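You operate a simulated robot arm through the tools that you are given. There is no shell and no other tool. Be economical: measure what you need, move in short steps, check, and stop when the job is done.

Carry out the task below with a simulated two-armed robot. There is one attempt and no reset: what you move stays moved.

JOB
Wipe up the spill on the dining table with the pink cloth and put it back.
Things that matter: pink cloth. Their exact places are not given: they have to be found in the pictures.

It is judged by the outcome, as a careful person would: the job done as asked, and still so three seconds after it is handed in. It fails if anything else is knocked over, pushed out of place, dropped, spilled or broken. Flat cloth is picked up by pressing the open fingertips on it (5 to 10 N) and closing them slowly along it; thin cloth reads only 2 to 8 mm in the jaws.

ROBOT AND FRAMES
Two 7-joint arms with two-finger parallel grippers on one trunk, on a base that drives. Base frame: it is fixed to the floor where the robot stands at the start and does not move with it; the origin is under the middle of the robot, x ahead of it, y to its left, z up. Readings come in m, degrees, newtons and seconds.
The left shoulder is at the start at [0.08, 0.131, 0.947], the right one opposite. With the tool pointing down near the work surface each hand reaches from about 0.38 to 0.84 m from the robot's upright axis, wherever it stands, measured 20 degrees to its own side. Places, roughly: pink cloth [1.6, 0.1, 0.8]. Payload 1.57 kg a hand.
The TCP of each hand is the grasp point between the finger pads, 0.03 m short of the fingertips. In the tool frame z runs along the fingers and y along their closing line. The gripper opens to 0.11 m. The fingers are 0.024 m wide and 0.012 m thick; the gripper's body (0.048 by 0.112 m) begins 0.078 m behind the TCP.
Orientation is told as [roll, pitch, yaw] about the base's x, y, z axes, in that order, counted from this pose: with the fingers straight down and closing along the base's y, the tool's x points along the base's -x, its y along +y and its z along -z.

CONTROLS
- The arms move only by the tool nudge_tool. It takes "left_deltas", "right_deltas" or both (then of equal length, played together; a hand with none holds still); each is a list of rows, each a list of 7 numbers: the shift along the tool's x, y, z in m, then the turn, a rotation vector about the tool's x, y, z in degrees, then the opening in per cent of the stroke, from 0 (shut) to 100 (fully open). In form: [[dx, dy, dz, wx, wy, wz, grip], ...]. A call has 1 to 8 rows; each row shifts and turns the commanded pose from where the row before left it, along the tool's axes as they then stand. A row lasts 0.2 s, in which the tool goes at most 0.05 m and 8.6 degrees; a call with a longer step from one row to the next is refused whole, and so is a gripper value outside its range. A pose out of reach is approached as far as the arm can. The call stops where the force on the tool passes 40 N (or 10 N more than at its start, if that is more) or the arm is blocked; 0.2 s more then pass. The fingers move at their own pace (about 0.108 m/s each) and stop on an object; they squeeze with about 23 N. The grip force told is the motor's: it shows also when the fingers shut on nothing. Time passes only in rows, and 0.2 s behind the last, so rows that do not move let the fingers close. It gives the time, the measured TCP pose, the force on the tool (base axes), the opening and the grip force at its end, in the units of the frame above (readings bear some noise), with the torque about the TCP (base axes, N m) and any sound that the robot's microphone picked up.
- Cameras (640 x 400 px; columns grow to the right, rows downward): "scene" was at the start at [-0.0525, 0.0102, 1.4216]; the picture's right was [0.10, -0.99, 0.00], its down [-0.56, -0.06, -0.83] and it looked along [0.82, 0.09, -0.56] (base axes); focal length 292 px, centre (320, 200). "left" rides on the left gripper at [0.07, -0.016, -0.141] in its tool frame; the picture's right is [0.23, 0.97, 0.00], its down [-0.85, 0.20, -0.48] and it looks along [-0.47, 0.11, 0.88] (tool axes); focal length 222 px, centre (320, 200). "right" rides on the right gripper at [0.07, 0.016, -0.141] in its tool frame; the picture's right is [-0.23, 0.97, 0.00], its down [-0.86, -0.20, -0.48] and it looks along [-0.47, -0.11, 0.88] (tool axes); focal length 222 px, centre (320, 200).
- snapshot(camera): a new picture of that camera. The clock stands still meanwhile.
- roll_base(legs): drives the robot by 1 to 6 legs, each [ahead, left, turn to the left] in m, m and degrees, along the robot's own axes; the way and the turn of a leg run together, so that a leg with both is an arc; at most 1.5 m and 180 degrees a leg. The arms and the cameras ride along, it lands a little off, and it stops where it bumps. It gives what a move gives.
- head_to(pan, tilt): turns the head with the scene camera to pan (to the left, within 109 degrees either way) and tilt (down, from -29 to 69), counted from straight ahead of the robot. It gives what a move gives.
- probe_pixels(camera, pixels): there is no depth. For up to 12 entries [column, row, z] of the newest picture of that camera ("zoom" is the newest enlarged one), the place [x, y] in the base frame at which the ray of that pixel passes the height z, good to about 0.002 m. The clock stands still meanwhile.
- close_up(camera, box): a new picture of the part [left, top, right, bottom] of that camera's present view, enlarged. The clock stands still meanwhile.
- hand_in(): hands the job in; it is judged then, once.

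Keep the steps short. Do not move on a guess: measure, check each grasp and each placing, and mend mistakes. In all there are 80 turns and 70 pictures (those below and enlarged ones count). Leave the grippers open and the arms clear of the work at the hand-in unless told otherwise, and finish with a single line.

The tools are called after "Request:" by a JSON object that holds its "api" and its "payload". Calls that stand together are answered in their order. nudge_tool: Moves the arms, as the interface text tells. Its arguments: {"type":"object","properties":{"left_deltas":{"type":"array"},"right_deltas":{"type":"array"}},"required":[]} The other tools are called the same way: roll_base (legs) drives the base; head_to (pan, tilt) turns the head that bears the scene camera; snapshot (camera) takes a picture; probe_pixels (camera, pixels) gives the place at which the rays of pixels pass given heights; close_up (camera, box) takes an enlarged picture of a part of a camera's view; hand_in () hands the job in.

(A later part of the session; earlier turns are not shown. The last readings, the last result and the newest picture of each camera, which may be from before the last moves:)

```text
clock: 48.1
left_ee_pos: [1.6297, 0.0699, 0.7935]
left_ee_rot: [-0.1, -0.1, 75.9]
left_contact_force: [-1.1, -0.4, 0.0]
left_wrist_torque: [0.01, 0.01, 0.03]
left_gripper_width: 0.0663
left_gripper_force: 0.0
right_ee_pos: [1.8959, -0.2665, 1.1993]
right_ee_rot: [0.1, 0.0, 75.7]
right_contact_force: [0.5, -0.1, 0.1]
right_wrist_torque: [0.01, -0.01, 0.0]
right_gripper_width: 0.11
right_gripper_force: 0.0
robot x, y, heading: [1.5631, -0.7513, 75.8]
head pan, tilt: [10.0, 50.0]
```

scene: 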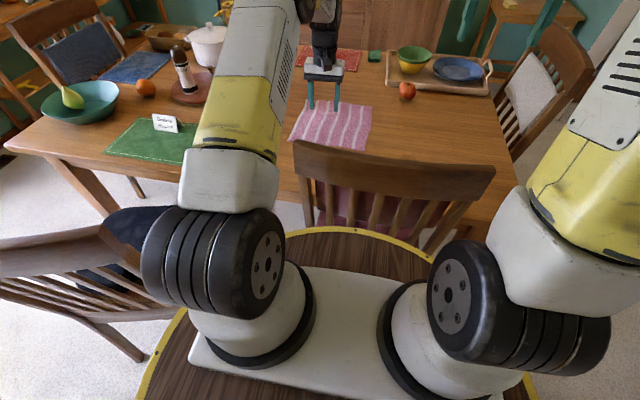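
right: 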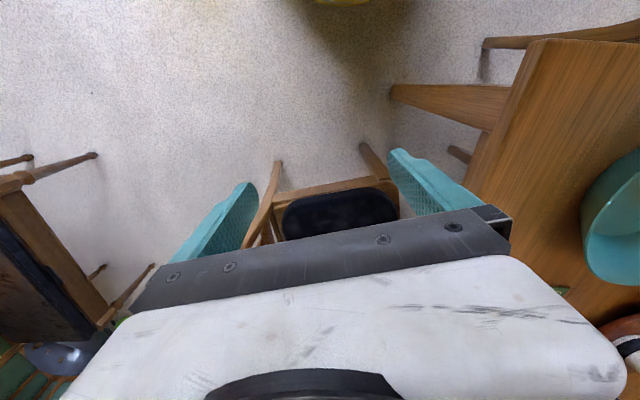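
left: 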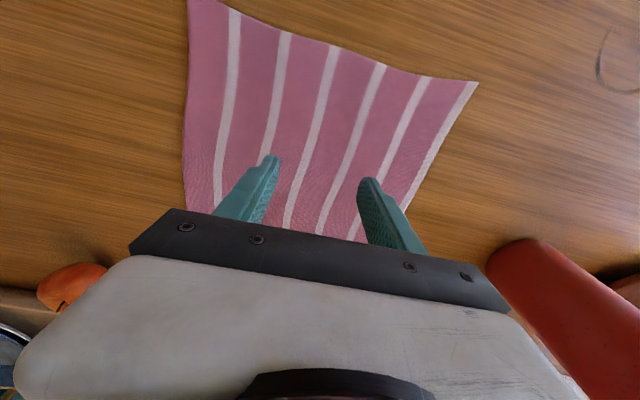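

No contact yet at tip height 0.763. Continuing in 3 mm steps.

Request:
{"api": "nudge_tool", "payload": {"left_deltas": [[0, 0, 0.003, 0, 0, 0, 60], [0, 0, 0, 0, 0, 0, 60]]}}

Request:
{"api": "nudge_tool", "payload": {"left_deltas": [[0, 0, 0.003, 0, 0, 0, 60], [0, 0, 0, 0, 0, 0, 60]]}}

Request:
{"api": "nudge_tool", "payload": {"left_deltas": [[0, 0, 0.003, 0, 0, 0, 60], [0, 0, 0, 0, 0, 0, 60]]}}

```text
clock: 48.7
left_ee_pos: [1.6305, 0.0703, 0.7893]
left_ee_rot: [-0.1, 0.0, 75.8]
left_contact_force: [0.6, 0.4, -0.1]
left_wrist_torque: [0.01, 0.02, -0.02]
left_gripper_width: 0.0657
left_gripper_force: 0.1
right_ee_pos: [1.8963, -0.2677, 1.1994]
right_ee_rot: [0.0, 0.0, 75.8]
right_contact_force: [-0.3, -0.3, 0.5]
right_wrist_torque: [0.0, -0.02, 0.02]
right_gripper_width: 0.1099
right_gripper_force: 0.0
robot x, y, heading: [1.562, -0.7491, 75.8]
head pan, tilt: [10.0, 50.0]
```

```text
clock: 49.3
left_ee_pos: [1.63, 0.0701, 0.7868]
left_ee_rot: [0.1, -0.1, 75.8]
left_contact_force: [-0.3, -0.7, 0.1]
left_wrist_torque: [0.0, 0.01, -0.01]
left_gripper_width: 0.0659
left_gripper_force: 0.0
right_ee_pos: [1.8962, -0.2676, 1.1993]
right_ee_rot: [-0.1, 0.0, 75.8]
right_contact_force: [0.4, 0.4, 0.2]
right_wrist_torque: [0.01, 0.0, 0.01]
right_gripper_width: 0.1097
right_gripper_force: 0.0
robot x, y, heading: [1.5644, -0.7514, 75.9]
head pan, tilt: [10.0, 50.0]
```

```text
clock: 49.9
left_ee_pos: [1.6292, 0.0707, 0.7849]
left_ee_rot: [0.0, 0.0, 75.8]
left_contact_force: [-0.9, -0.4, -0.3]
left_wrist_torque: [0.02, 0.01, -0.01]
left_gripper_width: 0.0663
left_gripper_force: 0.1
right_ee_pos: [1.8967, -0.2674, 1.2004]
right_ee_rot: [-0.1, 0.0, 75.9]
right_contact_force: [0.6, 0.2, 1.4]
right_wrist_torque: [-0.01, 0.0, -0.03]
right_gripper_width: 0.1101
right_gripper_force: 0.1
robot x, y, heading: [1.5646, -0.7499, 75.9]
head pan, tilt: [10.0, 50.0]
```

Request:
{"api": "nudge_tool", "payload": {"left_deltas": [[0, 0, 0.004, 0, 0, 0, 60], [0, 0, 0, 0, 0, 0, 60]]}}

Request:
{"api": "nudge_tool", "payload": {"left_deltas": [[0, 0, 0.003, 0, 0, 0, 60], [0, 0, 0, 0, 0, 0, 60]]}}

Request:
{"api": "snapshot", "payload": {"camera": "left"}}

```text
clock: 50.5
left_ee_pos: [1.6292, 0.0697, 0.7811]
left_ee_rot: [0.0, 0.0, 75.8]
left_contact_force: [-0.5, 0.6, 0.5]
left_wrist_torque: [0.02, 0.0, 0.0]
left_gripper_width: 0.066
left_gripper_force: 0.3
right_ee_pos: [1.8953, -0.2678, 1.1997]
right_ee_rot: [0.1, 0.1, 75.8]
right_contact_force: [0.0, 1.1, -0.4]
right_wrist_torque: [0.02, 0.02, -0.03]
right_gripper_width: 0.1099
right_gripper_force: 0.0
robot x, y, heading: [1.5654, -0.7469, 75.9]
head pan, tilt: [10.0, 50.0]
```

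```text
clock: 51.1
left_ee_pos: [1.6297, 0.0712, 0.7813]
left_ee_rot: [0.0, -0.2, 75.7]
left_contact_force: [-1.5, -4.2, 22.7]
left_wrist_torque: [-0.21, 0.01, -0.03]
left_gripper_width: 0.066
left_gripper_force: 0.1
right_ee_pos: [1.896, -0.2687, 1.2002]
right_ee_rot: [0.0, 0.0, 75.7]
right_contact_force: [-0.7, 0.5, -0.8]
right_wrist_torque: [-0.02, -0.02, 0.01]
right_gripper_width: 0.1102
right_gripper_force: 0.0
robot x, y, heading: [1.5586, -0.7509, 75.9]
head pan, tilt: [10.0, 50.0]
```

```text
38 pictures are left
```

left: 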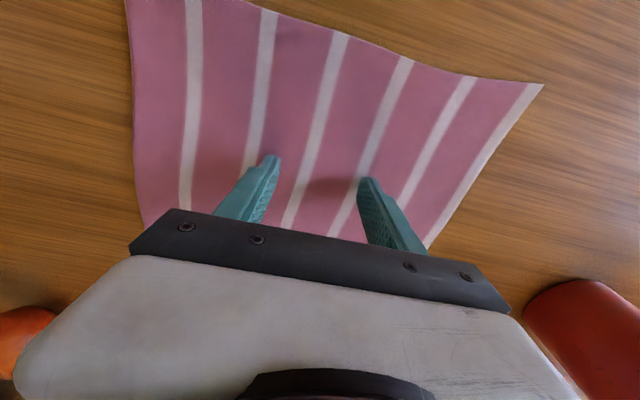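

Contact at TCP 0.781 (table top about 0.751), 23 N. I ease 2 mm to get about 8 N.

Request:
{"api": "nudge_tool", "payload": {"left_deltas": [[0, 0, -0.002, 0, 0, 0, 60], [0, 0, 0, 0, 0, 0, 60]]}}

```text
clock: 51.7
left_ee_pos: [1.629, 0.0709, 0.7819]
left_ee_rot: [0.0, -0.3, 75.7]
left_contact_force: [2.2, 2.1, 19.5]
left_wrist_torque: [0.01, -0.06, 0.04]
left_gripper_width: 0.066
left_gripper_force: 0.0
right_ee_pos: [1.8965, -0.2677, 1.2008]
right_ee_rot: [0.0, -0.1, 75.8]
right_contact_force: [-0.4, 0.2, 0.3]
right_wrist_torque: [0.0, 0.04, -0.02]
right_gripper_width: 0.1099
right_gripper_force: 0.0
robot x, y, heading: [1.5616, -0.7503, 75.7]
head pan, tilt: [10.0, 50.0]
```

Still 19.5 N; easing another 1.5 mm.

Request:
{"api": "nudge_tool", "payload": {"left_deltas": [[0, 0, -0.0015, 0, 0, 0, 60], [0, 0, 0, 0, 0, 0, 60]]}}

```text
clock: 52.3
left_ee_pos: [1.6303, 0.0709, 0.7818]
left_ee_rot: [0.0, 0.0, 75.8]
left_contact_force: [2.5, 2.7, 13.7]
left_wrist_torque: [0.11, -0.11, -0.01]
left_gripper_width: 0.066
left_gripper_force: 0.0
right_ee_pos: [1.8953, -0.2682, 1.1987]
right_ee_rot: [0.0, 0.0, 75.8]
right_contact_force: [0.2, -0.4, 0.6]
right_wrist_torque: [0.0, 0.01, -0.02]
right_gripper_width: 0.1099
right_gripper_force: 0.0
robot x, y, heading: [1.5607, -0.7511, 76.1]
head pan, tilt: [10.0, 50.0]
```

13.7 N; ease 1 mm more and close slowly.

Request:
{"api": "nudge_tool", "payload": {"left_deltas": [[0, 0, -0.0012, 0, 0, 0, 60], [0, 0, 0, 0, 0, 0, 52], [0, 0, 0, 0, 0, 0, 44], [0, 0, 0, 0, 0, 0, 36], [0, 0, 0, 0, 0, 0, 28], [0, 0, 0, 0, 0, 0, 20], [0, 0, 0, 0, 0, 0, 12], [0, 0, 0, 0, 0, 0, 5]]}}

Request:
{"api": "nudge_tool", "payload": {"left_deltas": [[0, 0, 0, 0, 0, 0, 0], [0, 0, 0, 0, 0, 0, 0], [0, 0, 0, 0, 0, 0, 0]]}}

Request:
{"api": "snapshot", "payload": {"camera": "left"}}

```text
clock: 54.1
left_ee_pos: [1.6296, 0.0705, 0.783]
left_ee_rot: [0.0, 0.0, 75.8]
left_contact_force: [-0.2, -0.3, 0.0]
left_wrist_torque: [0.01, 0.0, 0.01]
left_gripper_width: 0.0056
left_gripper_force: 0.1
right_ee_pos: [1.8954, -0.267, 1.2005]
right_ee_rot: [-0.1, 0.0, 75.8]
right_contact_force: [-0.2, -0.5, -0.2]
right_wrist_torque: [-0.02, 0.01, -0.02]
right_gripper_width: 0.11
right_gripper_force: 0.1
robot x, y, heading: [1.5637, -0.7536, 75.9]
head pan, tilt: [10.0, 50.0]
```

```text
clock: 54.9
left_ee_pos: [1.6293, 0.0706, 0.7829]
left_ee_rot: [-0.1, 0.0, 75.8]
left_contact_force: [-0.5, -1.4, 0.3]
left_wrist_torque: [0.01, -0.06, 0.02]
left_gripper_width: 0.0022
left_gripper_force: 22.9
right_ee_pos: [1.8958, -0.2674, 1.2006]
right_ee_rot: [0.0, 0.1, 75.8]
right_contact_force: [-0.5, -0.5, 0.8]
right_wrist_torque: [-0.01, 0.0, 0.0]
right_gripper_width: 0.1101
right_gripper_force: 0.1
robot x, y, heading: [1.5639, -0.7509, 75.8]
head pan, tilt: [10.0, 50.0]
```

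```text
37 pictures are left
```

left: 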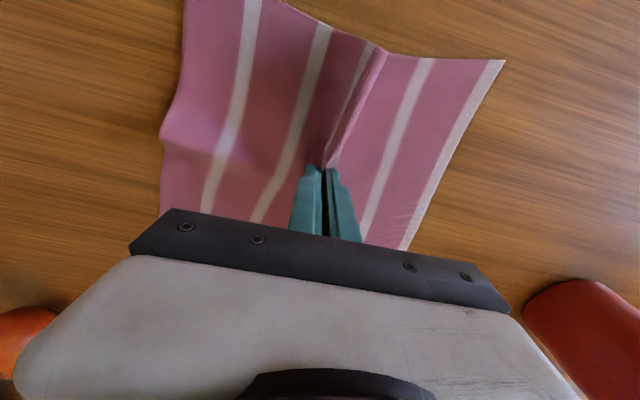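

The cloth is held: 2.2 mm, 22.9 N, fold visible between the tips at (325,165). Lift 6 cm and check.

Request:
{"api": "nudge_tool", "payload": {"left_deltas": [[0, 0, -0.02, 0, 0, 0, 0], [0, 0, -0.02, 0, 0, 0, 0], [0, 0, -0.02, 0, 0, 0, 0], [0, 0, 0, 0, 0, 0, 0]]}}

Request:
{"api": "snapshot", "payload": {"camera": "scene"}}

```text
clock: 55.9
left_ee_pos: [1.6287, 0.0715, 0.8413]
left_ee_rot: [0.0, 0.0, 75.7]
left_contact_force: [0.5, -0.1, 0.6]
left_wrist_torque: [0.01, 0.0, -0.03]
left_gripper_width: 0.0022
left_gripper_force: 22.8
right_ee_pos: [1.8953, -0.2669, 1.1986]
right_ee_rot: [0.0, 0.0, 75.9]
right_contact_force: [0.6, 0.9, 0.3]
right_wrist_torque: [-0.01, -0.03, 0.02]
right_gripper_width: 0.1101
right_gripper_force: 0.0
robot x, y, heading: [1.5642, -0.7533, 75.9]
head pan, tilt: [10.0, 50.0]
```

```text
36 pictures are left
```

scene: 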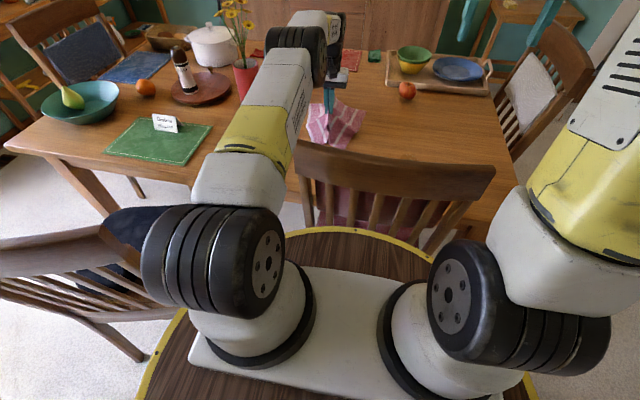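

Cloth is lifted as a tent. Carry it towards the spill in two halves.

Request:
{"api": "nudge_tool", "payload": {"left_deltas": [[0.0209, 0.034, 0, 0, 0, 0, 0], [0.0209, 0.034, 0, 0, 0, 0, 0], [0.0209, 0.034, 0, 0, 0, 0, 0], [0.0209, 0.034, 0, 0, 0, 0, 0], [0.0209, 0.034, 0, 0, 0, 0, 0]]}}

Request:
{"api": "snapshot", "payload": {"camera": "scene"}}

Request:
{"api": "snapshot", "payload": {"camera": "left"}}

```text
clock: 57.1
left_ee_pos: [1.4393, 0.0104, 0.8412]
left_ee_rot: [0.0, 0.0, 75.9]
left_contact_force: [0.4, 0.0, 1.1]
left_wrist_torque: [0.02, 0.03, -0.02]
left_gripper_width: 0.0025
left_gripper_force: 23.5
right_ee_pos: [1.8961, -0.268, 1.1999]
right_ee_rot: [0.0, 0.0, 75.7]
right_contact_force: [0.0, 0.7, 0.1]
right_wrist_torque: [0.01, 0.05, 0.02]
right_gripper_width: 0.11
right_gripper_force: 0.1
robot x, y, heading: [1.562, -0.7466, 75.7]
head pan, tilt: [10.0, 50.0]
```

```text
35 pictures are left
```

scene: 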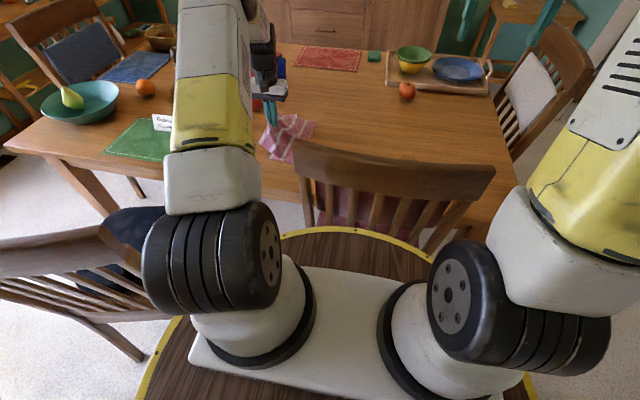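

```text
34 pictures are left
```

left: 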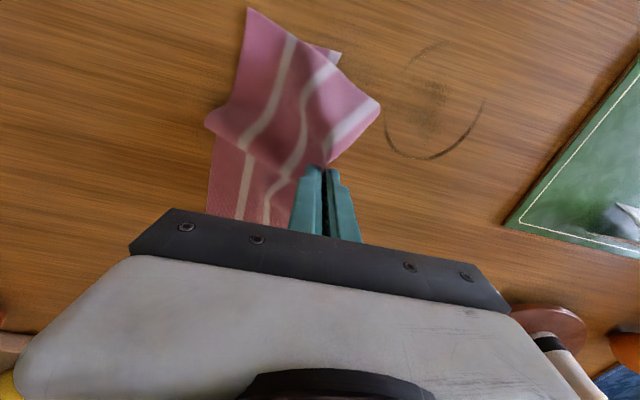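

The spill ring and residue show at (435,100) in the left picture. I measure it exactly.

Request:
{"api": "probe_pixels", "payload": {"camera": "left", "pixels": [[485, 100, 0.752], [384, 125, 0.752], [432, 158, 0.752], [432, 95, 0.752], [440, 43, 0.752], [505, 225, 0.752]]}}

```text
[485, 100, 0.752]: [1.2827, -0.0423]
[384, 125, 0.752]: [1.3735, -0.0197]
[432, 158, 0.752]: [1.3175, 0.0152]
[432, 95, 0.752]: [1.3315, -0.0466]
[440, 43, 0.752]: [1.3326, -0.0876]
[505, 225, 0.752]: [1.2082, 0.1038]
```

Ring centre (1.328, −0.036), radius about 5 cm. Move over it, then lower to just above contact.

Request:
{"api": "nudge_tool", "payload": {"left_deltas": [[0.024, 0.032, 0, 0, 0, 0, 0], [0.024, 0.032, 0, 0, 0, 0, 0], [0.024, 0.032, 0, 0, 0, 0, 0], [0, 0, 0.025, 0, 0, 0, 0], [0, 0, 0.025, 0, 0, 0, 0], [0, 0, 0, 0, 0, 0, 0]]}}

Request:
{"api": "nudge_tool", "payload": {"left_deltas": [[0, 0, 0.005, 0, 0, 0, 0], [0, 0, 0, 0, 0, 0, 0]]}}

Request:
{"api": "snapshot", "payload": {"camera": "left"}}

```text
clock: 58.5
left_ee_pos: [1.3261, -0.0357, 0.7929]
left_ee_rot: [-0.1, -0.1, 75.8]
left_contact_force: [-0.1, 0.0, -0.3]
left_wrist_torque: [0.01, 0.0, 0.0]
left_gripper_width: 0.0023
left_gripper_force: 23.1
right_ee_pos: [1.8959, -0.2677, 1.1999]
right_ee_rot: [0.0, 0.1, 75.8]
right_contact_force: [-0.8, 0.9, -0.7]
right_wrist_torque: [-0.03, 0.01, 0.0]
right_gripper_width: 0.11
right_gripper_force: 0.0
robot x, y, heading: [1.5618, -0.7496, 75.6]
head pan, tilt: [10.0, 50.0]
```

```text
clock: 59.1
left_ee_pos: [1.3267, -0.0358, 0.7885]
left_ee_rot: [0.1, 0.0, 75.8]
left_contact_force: [-0.6, -0.1, 0.1]
left_wrist_torque: [-0.04, -0.02, 0.05]
left_gripper_width: 0.0024
left_gripper_force: 23.2
right_ee_pos: [1.8953, -0.2676, 1.2003]
right_ee_rot: [0.0, 0.1, 75.8]
right_contact_force: [0.5, -0.8, 0.3]
right_wrist_torque: [0.0, 0.0, 0.0]
right_gripper_width: 0.11
right_gripper_force: 0.0
robot x, y, heading: [1.5602, -0.7518, 75.9]
head pan, tilt: [10.0, 50.0]
```

```text
33 pictures are left
```

left: 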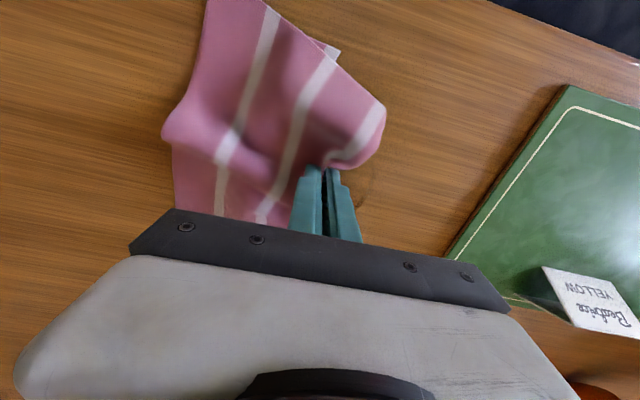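

Over the spill. Pressing down in small steps.

Request:
{"api": "nudge_tool", "payload": {"left_deltas": [[0, 0, 0.005, 0, 0, 0, 0], [0, 0, 0, 0, 0, 0, 0]]}}

Request:
{"api": "nudge_tool", "payload": {"left_deltas": [[0, 0, 0.003, 0, 0, 0, 0], [0, 0, 0, 0, 0, 0, 0]]}}

```text
clock: 59.7
left_ee_pos: [1.3271, -0.0338, 0.7835]
left_ee_rot: [-0.1, 0.0, 75.7]
left_contact_force: [1.1, 0.6, -0.6]
left_wrist_torque: [-0.03, -0.02, 0.03]
left_gripper_width: 0.0025
left_gripper_force: 22.5
right_ee_pos: [1.8958, -0.2673, 1.1999]
right_ee_rot: [0.0, 0.0, 75.9]
right_contact_force: [0.7, -0.4, 0.0]
right_wrist_torque: [0.04, 0.0, -0.03]
right_gripper_width: 0.11
right_gripper_force: 0.1
robot x, y, heading: [1.5608, -0.7509, 75.7]
head pan, tilt: [10.0, 50.0]
```

```text
clock: 60.3
left_ee_pos: [1.3277, -0.0357, 0.7815]
left_ee_rot: [0.2, -0.2, 75.7]
left_contact_force: [-3.2, 0.3, 13.7]
left_wrist_torque: [-0.01, 0.05, 0.0]
left_gripper_width: 0.0024
left_gripper_force: 23.0
right_ee_pos: [1.8964, -0.2676, 1.2002]
right_ee_rot: [-0.1, 0.0, 75.7]
right_contact_force: [0.6, -0.4, -1.1]
right_wrist_torque: [0.01, 0.0, -0.02]
right_gripper_width: 0.1099
right_gripper_force: 0.0
robot x, y, heading: [1.5628, -0.7537, 75.9]
head pan, tilt: [10.0, 50.0]
```

13.7 N through the cloth. Scrubbing in strokes across the whole ring, about ±5.5 cm.

Request:
{"api": "nudge_tool", "payload": {"left_deltas": [[-0.03, -0.03, 0, 0, 0, 0, 0], [-0.025, 0, 0, 0, 0, 0, 0], [0, 0.03, 0, 0, 0, 0, 0], [0, 0.03, 0, 0, 0, 0, 0], [0.02, 0.02, 0, 0, 0, 0, 0], [0, -0.035, 0, 0, 0, 0, 0], [0, -0.035, 0, 0, 0, 0, 0], [0, -0.035, 0, 0, 0, 0, 0]]}}

Request:
{"api": "nudge_tool", "payload": {"left_deltas": [[0.018, 0, 0, 0, 0, 0, 0], [0, 0.038, 0, 0, 0, 0, 0], [0, 0.038, 0, 0, 0, 0, 0], [0, 0.038, 0, 0, 0, 0, 0], [0.018, 0, 0, 0, 0, 0, 0], [0, -0.038, 0, 0, 0, 0, 0], [0, -0.038, 0, 0, 0, 0, 0], [0, -0.038, 0, 0, 0, 0, 0]]}}

Request:
{"api": "snapshot", "payload": {"camera": "left"}}

```text
clock: 62.1
left_ee_pos: [1.3862, -0.0136, 0.7814]
left_ee_rot: [0.1, -0.2, 75.9]
left_contact_force: [-5.9, 1.4, 33.7]
left_wrist_torque: [-0.02, 0.03, 0.0]
left_gripper_width: 0.0023
left_gripper_force: 23.6
right_ee_pos: [1.8955, -0.2687, 1.1994]
right_ee_rot: [0.0, 0.0, 75.8]
right_contact_force: [-0.6, -0.3, 0.3]
right_wrist_torque: [0.02, 0.01, 0.03]
right_gripper_width: 0.1102
right_gripper_force: 0.1
robot x, y, heading: [1.5604, -0.7474, 76.0]
head pan, tilt: [10.0, 50.0]
```

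```text
clock: 62.6
left_ee_pos: [1.3708, -0.0267, 0.7823]
left_ee_rot: [-0.3, -0.3, 75.7]
left_contact_force: [-2.7, 0.0, 11.1]
left_wrist_torque: [-0.02, 0.1, 0.0]
left_gripper_width: 0.0024
left_gripper_force: 22.9
right_ee_pos: [1.896, -0.2672, 1.1992]
right_ee_rot: [0.0, 0.0, 75.8]
right_contact_force: [-0.2, -0.7, 0.9]
right_wrist_torque: [0.0, 0.04, 0.0]
right_gripper_width: 0.1097
right_gripper_force: 0.2
robot x, y, heading: [1.5617, -0.7491, 75.9]
head pan, tilt: [10.0, 50.0]
stopped in row 2 (left hand): the force on the tool passed its limit at 48 N (the readings are from after the stop); the commanded pose is now the measured one
```

```text
32 pictures are left
```

left: 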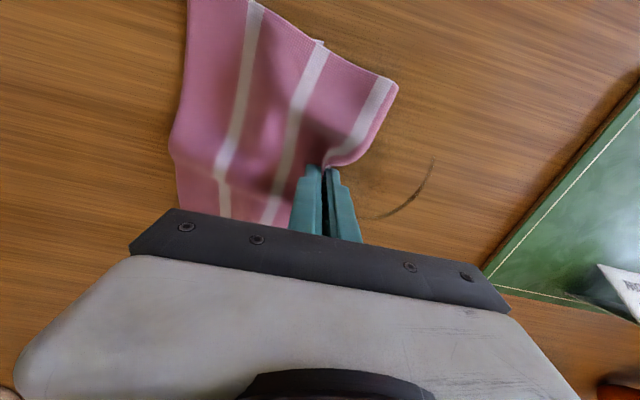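

A force spike stopped it; part of the ring at (400,200) is still there. I ease 1 mm and stroke more gently.

Request:
{"api": "nudge_tool", "payload": {"left_deltas": [[0, 0, -0.001, 0, 0, 0, 0], [0, 0.02, 0, 0, 0, 0, 0], [0, 0.02, 0, 0, 0, 0, 0], [0, 0.02, 0, 0, 0, 0, 0], [0, 0.02, 0, 0, 0, 0, 0], [0, 0.015, 0, 0, 0, 0, 0]]}}

Request:
{"api": "nudge_tool", "payload": {"left_deltas": [[-0.018, 0, 0, 0, 0, 0, 0], [0, -0.02, 0, 0, 0, 0, 0], [0, -0.02, 0, 0, 0, 0, 0], [0, -0.02, 0, 0, 0, 0, 0], [0, -0.02, 0, 0, 0, 0, 0]]}}

Request:
{"api": "snapshot", "payload": {"camera": "left"}}

```text
clock: 64.0
left_ee_pos: [1.2787, -0.0025, 0.7814]
left_ee_rot: [-0.2, -0.2, 75.6]
left_contact_force: [6.0, -0.8, 23.7]
left_wrist_torque: [-0.06, -0.26, 0.01]
left_gripper_width: 0.0021
left_gripper_force: 23.4
right_ee_pos: [1.8964, -0.2683, 1.2]
right_ee_rot: [0.0, 0.0, 75.8]
right_contact_force: [0.0, -0.4, -0.1]
right_wrist_torque: [-0.04, 0.02, 0.01]
right_gripper_width: 0.1101
right_gripper_force: 0.0
robot x, y, heading: [1.5637, -0.749, 75.6]
head pan, tilt: [10.0, 50.0]
```

```text
clock: 65.2
left_ee_pos: [1.3611, -0.0077, 0.7808]
left_ee_rot: [-0.4, -0.1, 75.6]
left_contact_force: [-1.5, 0.9, 10.2]
left_wrist_torque: [0.02, -0.01, 0.01]
left_gripper_width: 0.0023
left_gripper_force: 23.1
right_ee_pos: [1.8973, -0.2679, 1.1992]
right_ee_rot: [0.0, -0.1, 75.8]
right_contact_force: [-0.2, -0.6, 0.8]
right_wrist_torque: [0.0, -0.02, -0.01]
right_gripper_width: 0.1101
right_gripper_force: 0.0
robot x, y, heading: [1.5628, -0.7568, 75.7]
head pan, tilt: [10.0, 50.0]
```

```text
31 pictures are left
```

left: 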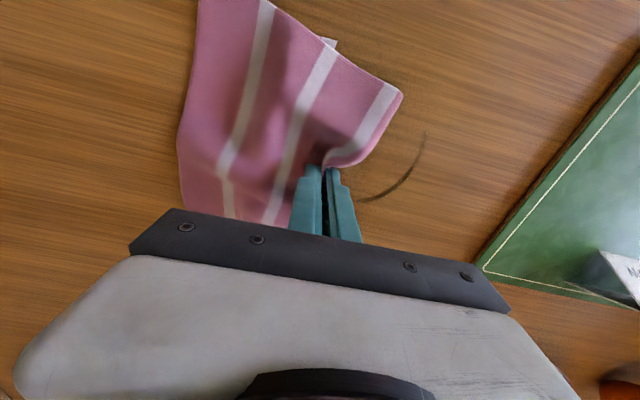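

Part of the arc at (405,175) remains. I measure it against the places stroked.

Request:
{"api": "probe_pixels", "payload": {"camera": "left", "pixels": [[365, 200, 0.752], [390, 190, 0.752], [410, 170, 0.752], [425, 140, 0.752], [325, 170, 0.752]]}}

Request:
{"api": "close_up", "payload": {"camera": "left", "box": [300, 60, 500, 240]}}

```text
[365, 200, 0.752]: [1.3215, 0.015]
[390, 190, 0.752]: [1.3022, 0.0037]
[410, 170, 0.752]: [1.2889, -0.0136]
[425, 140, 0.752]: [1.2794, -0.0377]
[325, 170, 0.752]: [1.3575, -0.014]
```

```text
2.22 times, centred on (400, 150) of left
```

zoom: 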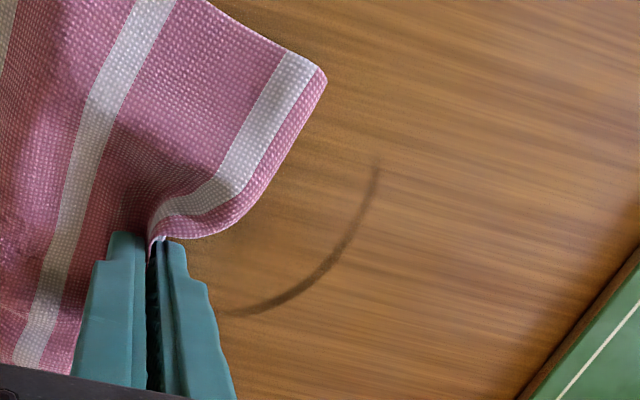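

The centre is clean, but the cloth trails to the fingers' right so the arc's left part wasn't under cloth. I lift 10 cm so that it hangs freely, shift over the arc to (1.295,−0.005), and look before lowering.

Request:
{"api": "nudge_tool", "payload": {"left_deltas": [[0, 0, -0.035, 0, 0, 0, 0], [0, 0, -0.035, 0, 0, 0, 0], [0, 0, -0.035, 0, 0, 0, 0], [0.0065, 0.035, 0, 0, 0, 0, 0], [0.0065, 0.035, 0, 0, 0, 0, 0], [0, 0, 0, 0, 0, 0, 0], [0, 0, 0.04, 0, 0, 0, 0], [0, 0, 0, 0, 0, 0, 0]]}}

Request:
{"api": "snapshot", "payload": {"camera": "left"}}

Request:
{"api": "snapshot", "payload": {"camera": "scene"}}

```text
clock: 67.0
left_ee_pos: [1.291, -0.0024, 0.8444]
left_ee_rot: [-0.4, -0.2, 75.6]
left_contact_force: [0.7, -0.5, -0.5]
left_wrist_torque: [-0.02, 0.0, -0.02]
left_gripper_width: 0.0021
left_gripper_force: 22.8
right_ee_pos: [1.8958, -0.2677, 1.1997]
right_ee_rot: [0.1, 0.0, 75.8]
right_contact_force: [0.2, 0.8, 1.1]
right_wrist_torque: [-0.01, -0.01, -0.01]
right_gripper_width: 0.1099
right_gripper_force: 0.1
robot x, y, heading: [1.5616, -0.7508, 75.7]
head pan, tilt: [10.0, 50.0]
```

```text
29 pictures are left
```

left: 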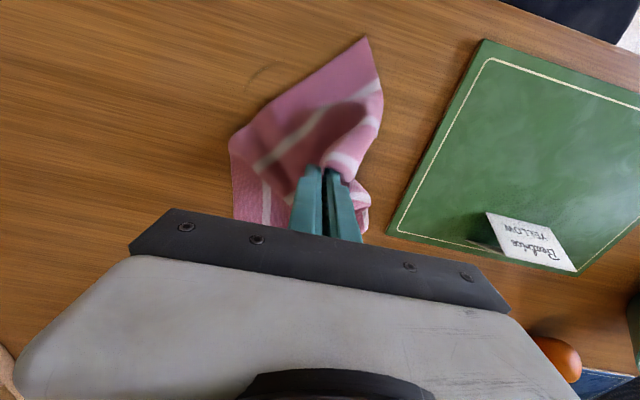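

```text
28 pictures are left
```

scene: 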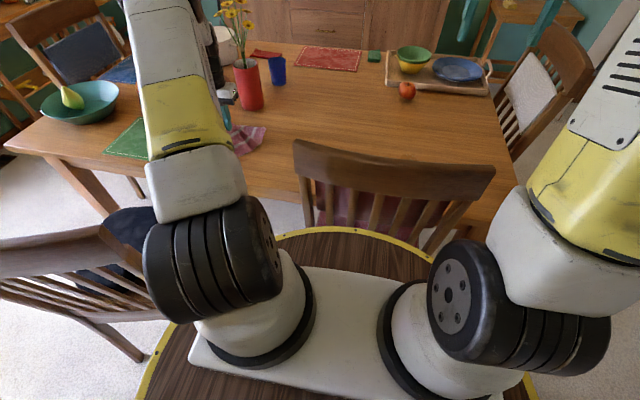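

Now the cloth hangs on both sides of the fingers. Another faint arc remains at (265,72). I lower onto the first arc.

Request:
{"api": "nudge_tool", "payload": {"left_deltas": [[0, 0, 0.03, 0, 0, 0, 0], [0, 0, 0.028, 0, 0, 0, 0], [0, 0, 0.005, 0, 0, 0, 0], [0, 0, 0, 0, 0, 0, 0]]}}

Request:
{"api": "probe_pixels", "payload": {"camera": "left", "pixels": [[248, 88, 0.752], [260, 72, 0.752], [285, 66, 0.752], [388, 230, 0.752]]}}

```text
clock: 68.0
left_ee_pos: [1.2877, -0.0001, 0.7828]
left_ee_rot: [-0.2, -0.3, 75.7]
left_contact_force: [-1.3, -2.2, 11.5]
left_wrist_torque: [-0.02, 0.08, 0.02]
left_gripper_width: 0.0023
left_gripper_force: 23.4
right_ee_pos: [1.8961, -0.2689, 1.2002]
right_ee_rot: [0.1, 0.1, 75.8]
right_contact_force: [-0.4, -0.2, -0.4]
right_wrist_torque: [0.01, -0.02, 0.01]
right_gripper_width: 0.1099
right_gripper_force: 0.0
robot x, y, heading: [1.5616, -0.7545, 75.8]
head pan, tilt: [10.0, 50.0]
```

```text
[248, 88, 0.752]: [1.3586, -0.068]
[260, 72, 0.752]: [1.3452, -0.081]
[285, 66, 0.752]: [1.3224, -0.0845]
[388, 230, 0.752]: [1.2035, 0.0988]
```

11.5 N. Stroking along the remaining left/far arc.

Request:
{"api": "nudge_tool", "payload": {"left_deltas": [[0.02, 0, 0, 0, 0, 0, 0], [0.02, 0, 0, 0, 0, 0, 0], [0.02, -0.012, 0, 0, 0, 0, 0], [-0.02, 0.012, 0, 0, 0, 0, 0], [-0.02, 0, 0, 0, 0, 0, 0], [-0.02, -0.005, 0, 0, 0, 0, 0], [-0.02, -0.017, 0, 0, 0, 0, 0], [-0.006, -0.02, 0, 0, 0, 0, 0]]}}

Request:
{"api": "nudge_tool", "payload": {"left_deltas": [[0.005, 0.02, 0, 0, 0, 0, 0], [0.02, 0.016, 0, 0, 0, 0, 0], [0.02, 0.005, 0, 0, 0, 0, 0], [0.02, 0, 0, 0, 0, 0, 0], [0.02, -0.005, 0, 0, 0, 0, 0], [-0.02, -0.005, 0, 0, 0, 0, 0], [-0.02, 0, 0, 0, 0, 0, 0], [0.01, -0.02, 0, 0, 0, 0, 0]]}}

Request:
{"api": "nudge_tool", "payload": {"left_deltas": [[0, 0, -0.035, 0, 0, 0, 0], [0, 0, -0.035, 0, 0, 0, 0], [0, 0, -0.03, 0, 0, 0, 0], [-0.025, 0, 0, 0, 0, 0, 0], [-0.025, 0, 0, 0, 0, 0, 0], [0, 0, 0, 0, 0, 0, 0]]}}

Request:
{"api": "snapshot", "payload": {"camera": "left"}}

```text
clock: 69.8
left_ee_pos: [1.3406, 0.0126, 0.7823]
left_ee_rot: [-0.2, -0.3, 75.7]
left_contact_force: [-1.4, 1.9, 16.3]
left_wrist_torque: [0.12, 0.13, 0.04]
left_gripper_width: 0.0022
left_gripper_force: 23.6
right_ee_pos: [1.8959, -0.2677, 1.1996]
right_ee_rot: [0.1, -0.1, 75.8]
right_contact_force: [0.0, 0.9, 0.2]
right_wrist_torque: [0.03, -0.03, -0.03]
right_gripper_width: 0.1099
right_gripper_force: 0.1
robot x, y, heading: [1.5605, -0.7493, 75.8]
head pan, tilt: [10.0, 50.0]
```

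```text
clock: 71.6
left_ee_pos: [1.315, -0.0367, 0.7839]
left_ee_rot: [-0.2, -0.2, 75.6]
left_contact_force: [0.6, 0.4, 0.1]
left_wrist_torque: [0.0, 0.0, 0.0]
left_gripper_width: 0.0023
left_gripper_force: 23.1
right_ee_pos: [1.8961, -0.2675, 1.1999]
right_ee_rot: [0.1, 0.1, 75.9]
right_contact_force: [0.4, 0.8, -0.1]
right_wrist_torque: [-0.04, -0.06, 0.01]
right_gripper_width: 0.1098
right_gripper_force: 0.1
robot x, y, heading: [1.5613, -0.7536, 75.8]
head pan, tilt: [10.0, 50.0]
```

```text
clock: 73.0
left_ee_pos: [1.3272, 0.0115, 0.8848]
left_ee_rot: [-0.3, -0.2, 75.7]
left_contact_force: [-0.6, 0.8, 0.4]
left_wrist_torque: [-0.02, -0.02, 0.03]
left_gripper_width: 0.0022
left_gripper_force: 23.5
right_ee_pos: [1.897, -0.2676, 1.2001]
right_ee_rot: [0.0, 0.1, 75.8]
right_contact_force: [0.3, 0.1, 0.6]
right_wrist_torque: [0.0, -0.02, 0.02]
right_gripper_width: 0.1099
right_gripper_force: 0.1
robot x, y, heading: [1.5617, -0.7499, 75.9]
head pan, tilt: [10.0, 50.0]
```

```text
27 pictures are left
```

left: 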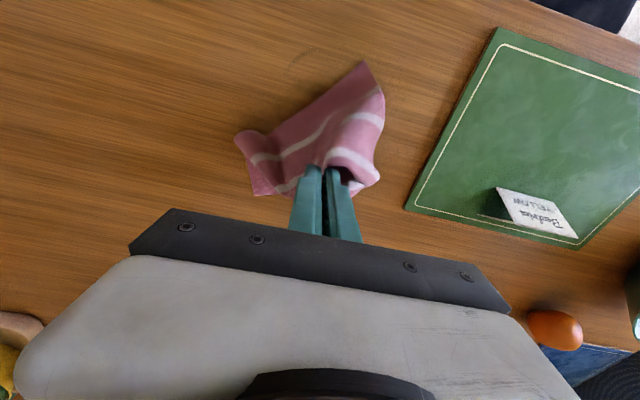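

The left arc is gone. A faint near-side arc remains around (310,65); zooming in and measuring.

Request:
{"api": "close_up", "payload": {"camera": "left", "box": [200, 0, 440, 200]}}

Request:
{"api": "probe_pixels", "payload": {"camera": "left", "pixels": [[285, 78, 0.752], [305, 58, 0.752], [325, 52, 0.752], [345, 60, 0.752]]}}

```text
2.00 times, centred on (320, 100) of left
```

zoom: 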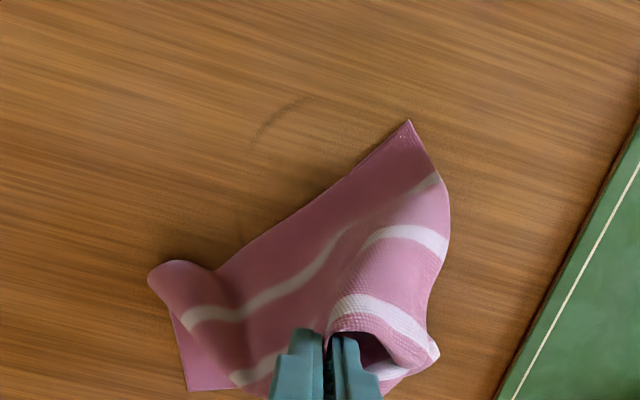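

```text
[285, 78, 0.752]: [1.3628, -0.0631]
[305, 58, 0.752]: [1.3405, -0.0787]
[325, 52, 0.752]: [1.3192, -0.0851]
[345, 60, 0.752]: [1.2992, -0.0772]
```

Remaining faint arc from about (1.36,−0.067) to (1.33,−0.087). I move over it and press again.

Request:
{"api": "nudge_tool", "payload": {"left_deltas": [[0.027, -0.0137, 0, 0, 0, 0, 0], [0.027, -0.0137, 0, 0, 0, 0, 0], [0.027, -0.0137, 0, 0, 0, 0, 0], [0, 0, 0, 0, 0, 0, 0], [0, 0, 0.035, 0, 0, 0, 0], [0, 0, 0.035, 0, 0, 0, 0], [0, 0, 0.03, 0, 0, 0, 0], [0, 0, 0.003, 0, 0, 0, 0]]}}

Request:
{"api": "nudge_tool", "payload": {"left_deltas": [[0, 0, 0.0015, 0, 0, 0, 0], [0, 0, 0, 0, 0, 0, 0]]}}

```text
clock: 75.0
left_ee_pos: [1.3452, -0.0748, 0.7846]
left_ee_rot: [-0.1, -0.6, 75.6]
left_contact_force: [0.4, -2.7, 13.9]
left_wrist_torque: [-0.06, 0.05, 0.0]
left_gripper_width: 0.0021
left_gripper_force: 22.9
right_ee_pos: [1.8974, -0.2697, 1.2001]
right_ee_rot: [-0.1, 0.0, 75.8]
right_contact_force: [0.0, 1.3, 0.3]
right_wrist_torque: [0.03, 0.0, 0.01]
right_gripper_width: 0.11
right_gripper_force: 0.1
robot x, y, heading: [1.5621, -0.7523, 75.6]
head pan, tilt: [10.0, 50.0]
stopped in row 8 (left hand): the force on the tool passed its limit at 42 N (the readings are from after the stop); the commanded pose is now the measured one
```

```text
clock: 75.7
left_ee_pos: [1.3456, -0.0722, 0.7846]
left_ee_rot: [0.0, -0.8, 75.6]
left_contact_force: [0.1, -3.4, 14.3]
left_wrist_torque: [-0.08, 0.01, -0.02]
left_gripper_width: 0.0021
left_gripper_force: 23.2
right_ee_pos: [1.8968, -0.2676, 1.1996]
right_ee_rot: [0.0, 0.0, 75.8]
right_contact_force: [0.0, -0.6, -0.2]
right_wrist_torque: [0.0, 0.03, -0.01]
right_gripper_width: 0.1103
right_gripper_force: 0.1
robot x, y, heading: [1.563, -0.7501, 75.8]
head pan, tilt: [10.0, 50.0]
stopped in row 2 (left hand): the force on the tool passed its limit at 41 N (the readings are from after the stop); the commanded pose is now the measured one
```

Wad is a little thicker here; 14 N. Stroking along the near and right parts of the ring.

Request:
{"api": "nudge_tool", "payload": {"left_deltas": [[0.012, 0.013, -0.0005, 0, 0, 0, 0], [0, 0.02, 0, 0, 0, 0, 0], [-0.008, 0.02, 0, 0, 0, 0, 0], [0.008, -0.02, 0, 0, 0, 0, 0], [0, -0.02, 0, 0, 0, 0, 0], [-0.012, -0.02, 0, 0, 0, 0, 0], [-0.018, -0.014, 0, 0, 0, 0, 0], [-0.02, 0, 0, 0, 0, 0, 0]]}}

Request:
{"api": "nudge_tool", "payload": {"left_deltas": [[0.02, 0, 0, 0, 0, 0, 0], [0.018, 0.01, 0, 0, 0, 0, 0], [0.012, 0.018, 0, 0, 0, 0, 0], [-0.012, 0.012, 0, 0, 0, 0, 0], [-0.02, -0.01, 0, 0, 0, 0, 0], [-0.02, 0.01, 0, 0, 0, 0, 0]]}}

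Request:
{"api": "nudge_tool", "payload": {"left_deltas": [[0, 0, -0.035, 0, 0, 0, 0], [0, 0, -0.035, 0, 0, 0, 0], [0, 0, -0.03, 0, 0, 0, 0], [-0.03, -0.03, -0.02, 0, 0, 0, 0], [-0.02, -0.03, -0.02, 0, 0, 0, 0], [0, -0.04, 0, 0, 0, 0, 0], [0, 0, 0, 0, 0, 0, 0]]}}

Request:
{"api": "snapshot", "payload": {"camera": "left"}}

```text
clock: 77.2
left_ee_pos: [1.3486, -0.0751, 0.7846]
left_ee_rot: [0.0, -0.8, 75.8]
left_contact_force: [2.7, -1.1, 11.5]
left_wrist_torque: [-0.02, -0.1, 0.01]
left_gripper_width: 0.002
left_gripper_force: 23.1
right_ee_pos: [1.8955, -0.2687, 1.1997]
right_ee_rot: [0.1, 0.0, 75.7]
right_contact_force: [-0.9, -0.4, -0.2]
right_wrist_torque: [0.01, -0.06, 0.0]
right_gripper_width: 0.11
right_gripper_force: 0.1
robot x, y, heading: [1.5602, -0.7527, 75.8]
head pan, tilt: [10.0, 50.0]
stopped in row 7 (left hand): the force on the tool passed its limit at 41 N (the readings are from after the stop); the commanded pose is now the measured one
```

```text
clock: 78.2
left_ee_pos: [1.2989, -0.1012, 0.7856]
left_ee_rot: [0.1, -0.8, 75.8]
left_contact_force: [0.1, -1.6, 12.2]
left_wrist_torque: [-0.01, 0.02, -0.01]
left_gripper_width: 0.0022
left_gripper_force: 23.2
right_ee_pos: [1.8965, -0.2688, 1.2]
right_ee_rot: [0.0, -0.1, 75.8]
right_contact_force: [-0.7, 0.0, -0.3]
right_wrist_torque: [0.02, 0.03, 0.02]
right_gripper_width: 0.11
right_gripper_force: 0.1
robot x, y, heading: [1.5593, -0.7523, 75.9]
head pan, tilt: [10.0, 50.0]
stopped in row 5 (left hand): the force on the tool passed its limit at 43 N (the readings are from after the stop); the commanded pose is now the measured one
```

```text
clock: 79.8
left_ee_pos: [1.4087, -0.0792, 0.9239]
left_ee_rot: [0.1, -0.5, 76.0]
left_contact_force: [-0.4, 0.6, -1.0]
left_wrist_torque: [-0.01, -0.02, 0.02]
left_gripper_width: 0.0025
left_gripper_force: 22.8
right_ee_pos: [1.8953, -0.2668, 1.2001]
right_ee_rot: [0.0, 0.0, 75.9]
right_contact_force: [-0.5, -0.1, 0.3]
right_wrist_torque: [-0.01, -0.03, -0.01]
right_gripper_width: 0.1101
right_gripper_force: 0.1
robot x, y, heading: [1.5638, -0.7517, 75.7]
head pan, tilt: [10.0, 50.0]
```

```text
25 pictures are left
```

left: 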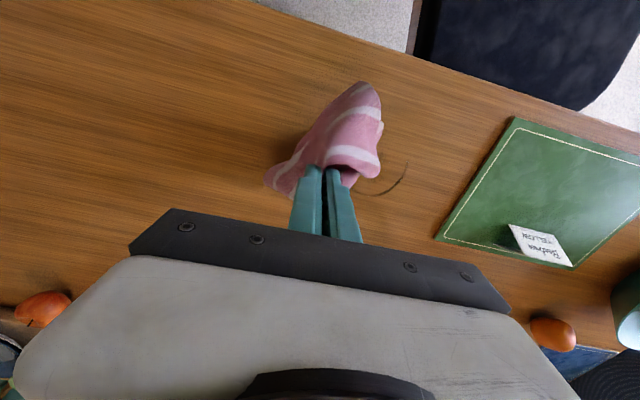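

An arc is still visible at (390,185). I move the hand another 7 cm to the right to expose the whole spot.

Request:
{"api": "nudge_tool", "payload": {"left_deltas": [[0, -0.04, 0, 0, 0, 0, 0], [-0.02, -0.035, 0, 0, 0, 0, 0], [0, 0, 0, 0, 0, 0, 0]]}}

Request:
{"api": "close_up", "payload": {"camera": "left", "box": [340, 40, 560, 240]}}

```text
clock: 80.6
left_ee_pos: [1.4861, -0.0789, 0.923]
left_ee_rot: [0.1, -0.5, 75.8]
left_contact_force: [-0.2, -0.2, 0.5]
left_wrist_torque: [0.0, 0.01, 0.03]
left_gripper_width: 0.0025
left_gripper_force: 22.9
right_ee_pos: [1.8969, -0.269, 1.2003]
right_ee_rot: [0.0, -0.1, 75.8]
right_contact_force: [1.2, 0.0, 0.4]
right_wrist_torque: [0.04, 0.0, 0.0]
right_gripper_width: 0.1102
right_gripper_force: 0.0
robot x, y, heading: [1.5617, -0.7516, 76.0]
head pan, tilt: [10.0, 50.0]
```

```text
2.00 times, centred on (450, 140) of left
```

zoom: 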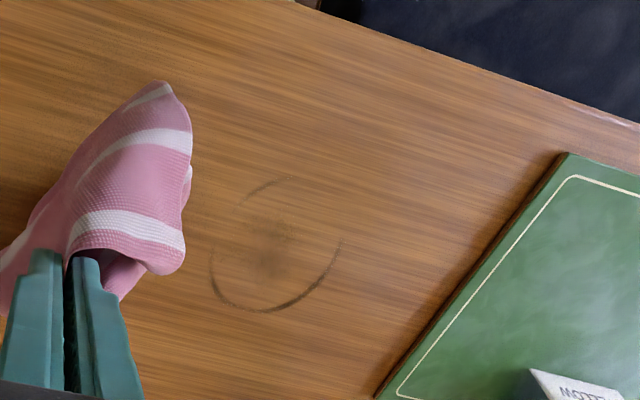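

The ring still shows on its far side and a faint centre smudge. I measure these.

Request:
{"api": "probe_pixels", "payload": {"camera": "zoom", "pixels": [[212, 260, 0.752], [220, 290, 0.752], [265, 311, 0.752], [310, 290, 0.752], [338, 245, 0.752], [285, 182, 0.752], [248, 197, 0.752], [268, 262, 0.752]]}}

```text
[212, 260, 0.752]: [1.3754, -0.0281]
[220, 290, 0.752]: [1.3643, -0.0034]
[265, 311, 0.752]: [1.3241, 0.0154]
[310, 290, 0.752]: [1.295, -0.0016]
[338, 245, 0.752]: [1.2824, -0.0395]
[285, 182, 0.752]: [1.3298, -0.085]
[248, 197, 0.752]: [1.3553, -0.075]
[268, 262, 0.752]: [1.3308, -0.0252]
```

The wiping does fade it, so more passes with steady contact are needed. I return over the far arc at (1.341, 0.014) and lower to just above contact.

Request:
{"api": "nudge_tool", "payload": {"left_deltas": [[-0.0135, 0.0408, 0, 0, 0, 0, 0], [-0.0135, 0.0408, 0, 0, 0, 0, 0], [-0.0135, 0.0408, 0, 0, 0, 0, 0], [-0.0135, 0.0408, 0, 0, 0, 0, 0], [0, 0, 0.045, 0, 0, 0, 0], [0, 0, 0.045, 0, 0, 0, 0], [0, 0, 0.04, 0, 0, 0, 0], [0, 0, 0, 0, 0, 0, 0]]}}

Request:
{"api": "nudge_tool", "payload": {"left_deltas": [[0, 0, 0.004, 0, 0, 0, 0], [0, 0, 0.003, 0, 0, 0, 0], [0, 0, 0, 0, 0, 0, 0]]}}

Request:
{"api": "snapshot", "payload": {"camera": "left"}}

```text
clock: 82.4
left_ee_pos: [1.3395, 0.0152, 0.7917]
left_ee_rot: [0.1, -0.7, 75.9]
left_contact_force: [-0.7, 0.2, 1.1]
left_wrist_torque: [-0.01, 0.03, 0.02]
left_gripper_width: 0.0024
left_gripper_force: 23.3
right_ee_pos: [1.8954, -0.2679, 1.1991]
right_ee_rot: [-0.1, 0.0, 75.7]
right_contact_force: [0.4, -0.2, -0.1]
right_wrist_torque: [-0.02, 0.02, -0.01]
right_gripper_width: 0.1101
right_gripper_force: 0.0
robot x, y, heading: [1.5611, -0.7494, 75.8]
head pan, tilt: [10.0, 50.0]
```

```text
clock: 83.2
left_ee_pos: [1.3413, 0.0151, 0.7875]
left_ee_rot: [0.1, -0.7, 75.7]
left_contact_force: [-0.2, 0.2, 7.2]
left_wrist_torque: [0.02, 0.06, 0.0]
left_gripper_width: 0.0023
left_gripper_force: 23.0
right_ee_pos: [1.8967, -0.2686, 1.1998]
right_ee_rot: [0.0, -0.1, 75.7]
right_contact_force: [0.6, -0.5, 0.1]
right_wrist_torque: [-0.03, 0.01, 0.0]
right_gripper_width: 0.1099
right_gripper_force: 0.0
robot x, y, heading: [1.5588, -0.7508, 75.6]
head pan, tilt: [10.0, 50.0]
```

```text
23 pictures are left
```

left: 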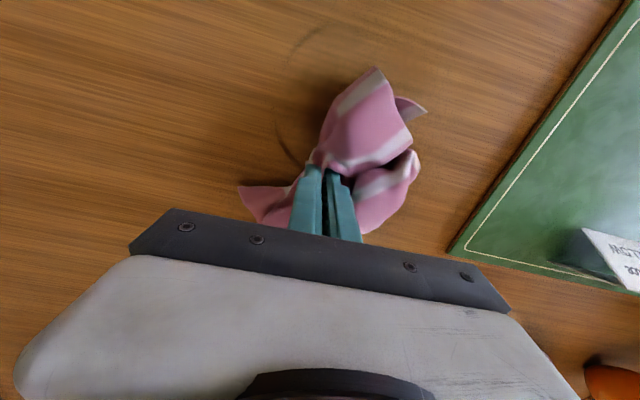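

A good wad is now under the tips (contact at 0.7875, 7 N). I scrub along the far arc and round the ring.

Request:
{"api": "nudge_tool", "payload": {"left_deltas": [[0.0067, 0.025, 0.001, 0, 0, 0, 0], [0.0183, 0.0183, 0, 0, 0, 0, 0], [0.025, 0.0067, 0, 0, 0, 0, 0], [-0.025, -0.0067, 0, 0, 0, 0, 0], [-0.0183, -0.0183, 0, 0, 0, 0, 0], [-0.0067, -0.025, 0, 0, 0, 0, 0], [0.0067, -0.025, 0, 0, 0, 0, 0], [0.0183, -0.0183, 0, 0, 0, 0, 0]]}}

Request:
{"api": "nudge_tool", "payload": {"left_deltas": [[0.025, -0.0067, 0, 0, 0, 0, 0], [0.025, 0.0067, 0, 0, 0, 0, 0], [0.0183, 0.0183, 0, 0, 0, 0, 0], [0.0067, 0.025, 0, 0, 0, 0, 0], [-0.0067, 0.025, 0, 0, 0, 0, 0], [-0.0183, 0.0183, 0, 0, 0, 0, 0], [-0.025, 0.0067, 0, 0, 0, 0, 0], [-0.025, -0.0067, 0, 0, 0, 0, 0]]}}

Request:
{"api": "snapshot", "payload": {"camera": "left"}}

```text
clock: 85.0
left_ee_pos: [1.3819, -0.0163, 0.7861]
left_ee_rot: [0.1, -0.7, 75.8]
left_contact_force: [-1.3, 3.4, 17.1]
left_wrist_torque: [0.16, 0.09, -0.01]
left_gripper_width: 0.0024
left_gripper_force: 22.9
right_ee_pos: [1.8965, -0.2678, 1.199]
right_ee_rot: [-0.1, -0.1, 75.8]
right_contact_force: [0.0, -0.1, -0.4]
right_wrist_torque: [-0.01, -0.03, 0.02]
right_gripper_width: 0.1101
right_gripper_force: 0.1
robot x, y, heading: [1.5629, -0.7539, 75.7]
head pan, tilt: [10.0, 50.0]
```

```text
clock: 86.8
left_ee_pos: [1.2931, 0.0034, 0.7866]
left_ee_rot: [0.2, -0.6, 75.9]
left_contact_force: [-3.3, -3.8, 19.9]
left_wrist_torque: [-0.03, 0.13, 0.07]
left_gripper_width: 0.0023
left_gripper_force: 23.2
right_ee_pos: [1.8957, -0.2693, 1.1996]
right_ee_rot: [0.1, 0.1, 75.9]
right_contact_force: [-0.5, 0.2, 0.1]
right_wrist_torque: [0.03, 0.0, 0.05]
right_gripper_width: 0.1102
right_gripper_force: 0.2
robot x, y, heading: [1.5648, -0.7493, 75.7]
head pan, tilt: [10.0, 50.0]
```

```text
22 pictures are left
```

left: 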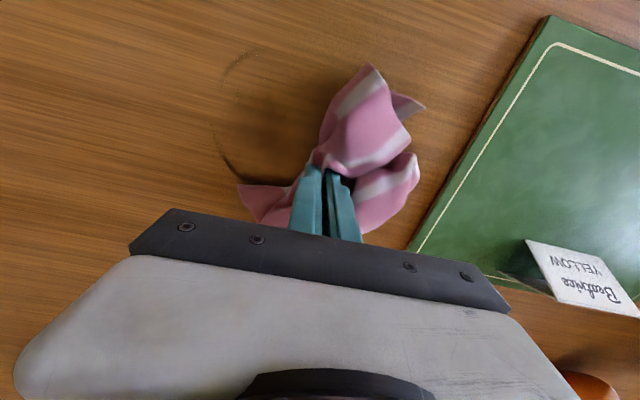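

Steady 17–20 N now and the ring is fading. Another, slightly wider round plus strokes through the centre.

Request:
{"api": "nudge_tool", "payload": {"left_deltas": [[-0.022, -0.02, 0, 0, 0, 0, 0], [-0.008, -0.025, 0, 0, 0, 0, 0], [0.004, -0.028, 0, 0, 0, 0, 0], [0.018, -0.022, 0, 0, 0, 0, 0], [0.026, -0.008, 0, 0, 0, 0, 0], [0.026, 0.006, 0, 0, 0, 0, 0], [0.0183, 0.0183, 0, 0, 0, 0, 0], [0.0067, 0.025, 0, 0, 0, 0, 0]]}}

Request:
{"api": "nudge_tool", "payload": {"left_deltas": [[-0.03, -0.01, 0, 0, 0, 0, 0], [-0.02, -0.02, 0, 0, 0, 0, 0], [0, 0.03, 0, 0, 0, 0, 0], [0.02, 0, 0, 0, 0, 0, 0], [0, -0.03, 0, 0, 0, 0, 0], [-0.035, 0.02, 0, 0, 0, 0, 0], [-0.01, -0.03, 0, 0, 0, 0, 0], [0.03, -0.015, 0, 0, 0, 0, 0]]}}

Request:
{"api": "nudge_tool", "payload": {"left_deltas": [[0, 0, -0.04, 0, 0, 0, 0], [0, 0, -0.04, 0, 0, 0, 0], [0, 0, -0.04, 0, 0, 0, 0], [0, -0.04, 0, 0, 0, 0, 0], [0, -0.04, 0, 0, 0, 0, 0], [0, -0.04, 0, 0, 0, 0, 0], [0, 0, 0, 0, 0, 0, 0]]}}

Request:
{"api": "close_up", "payload": {"camera": "left", "box": [340, 40, 560, 240]}}

```text
clock: 88.6
left_ee_pos: [1.3282, -0.0796, 0.7867]
left_ee_rot: [0.1, -0.6, 75.9]
left_contact_force: [0.8, -0.9, 8.2]
left_wrist_torque: [0.01, 0.0, -0.01]
left_gripper_width: 0.0021
left_gripper_force: 23.1
right_ee_pos: [1.8969, -0.2682, 1.1993]
right_ee_rot: [0.0, 0.0, 75.9]
right_contact_force: [-0.4, 0.0, -0.2]
right_wrist_torque: [-0.06, 0.0, -0.02]
right_gripper_width: 0.11
right_gripper_force: 0.1
robot x, y, heading: [1.5634, -0.7552, 75.6]
head pan, tilt: [10.0, 50.0]
```

```text
clock: 90.4
left_ee_pos: [1.3964, -0.0496, 0.7866]
left_ee_rot: [0.2, -0.6, 75.8]
left_contact_force: [0.3, 4.8, 20.7]
left_wrist_torque: [0.19, 0.07, -0.02]
left_gripper_width: 0.0023
left_gripper_force: 23.5
right_ee_pos: [1.8956, -0.2672, 1.2005]
right_ee_rot: [0.0, 0.0, 75.8]
right_contact_force: [0.1, -0.4, -0.1]
right_wrist_torque: [-0.02, -0.04, -0.03]
right_gripper_width: 0.1101
right_gripper_force: 0.1
robot x, y, heading: [1.562, -0.75, 75.6]
head pan, tilt: [10.0, 50.0]
```

```text
clock: 92.0
left_ee_pos: [1.51, -0.0808, 0.9053]
left_ee_rot: [0.1, -0.5, 75.9]
left_contact_force: [0.8, 0.2, 0.4]
left_wrist_torque: [0.02, 0.05, 0.02]
left_gripper_width: 0.0021
left_gripper_force: 23.0
right_ee_pos: [1.8965, -0.2676, 1.1996]
right_ee_rot: [0.0, 0.0, 75.8]
right_contact_force: [-0.2, 0.4, -0.5]
right_wrist_torque: [0.03, 0.01, 0.02]
right_gripper_width: 0.1098
right_gripper_force: 0.1
robot x, y, heading: [1.564, -0.7535, 75.9]
head pan, tilt: [10.0, 50.0]
```

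```text
2.00 times, centred on (450, 140) of left
```

zoom: 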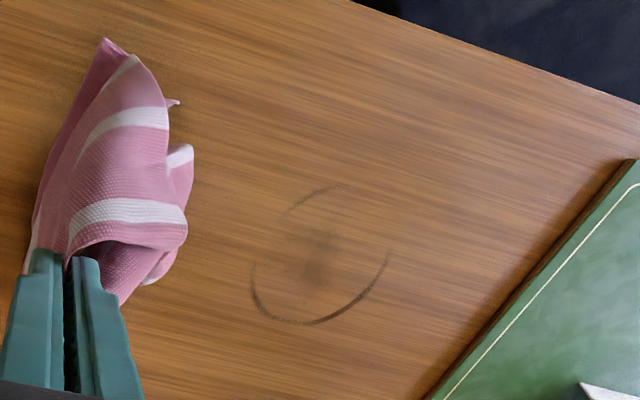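

The ring looks nearly unchanged, so I must check whether it is the spill or a mark in the wood. I look at the whole table top enlarged from the head.

Request:
{"api": "close_up", "payload": {"camera": "scene", "box": [180, 70, 340, 170]}}

Request:
{"api": "close_up", "payload": {"camera": "scene", "box": [360, 70, 520, 170]}}

```text
4.00 times, centred on (260, 120) of scene
```

zoom: 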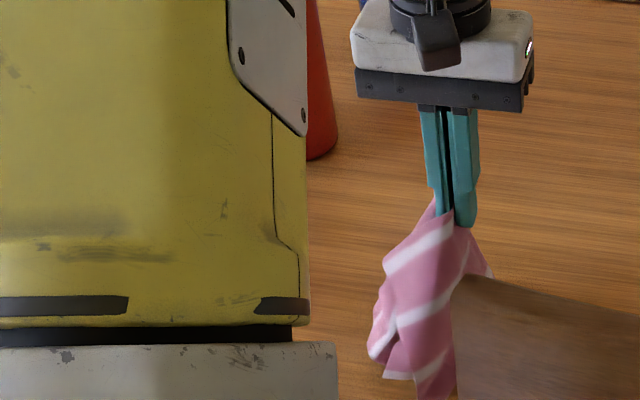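

```text
4.00 times, centred on (440, 120) of scene
```

zoom: 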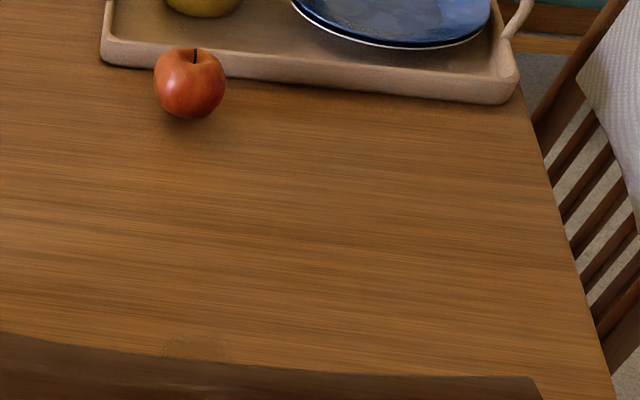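

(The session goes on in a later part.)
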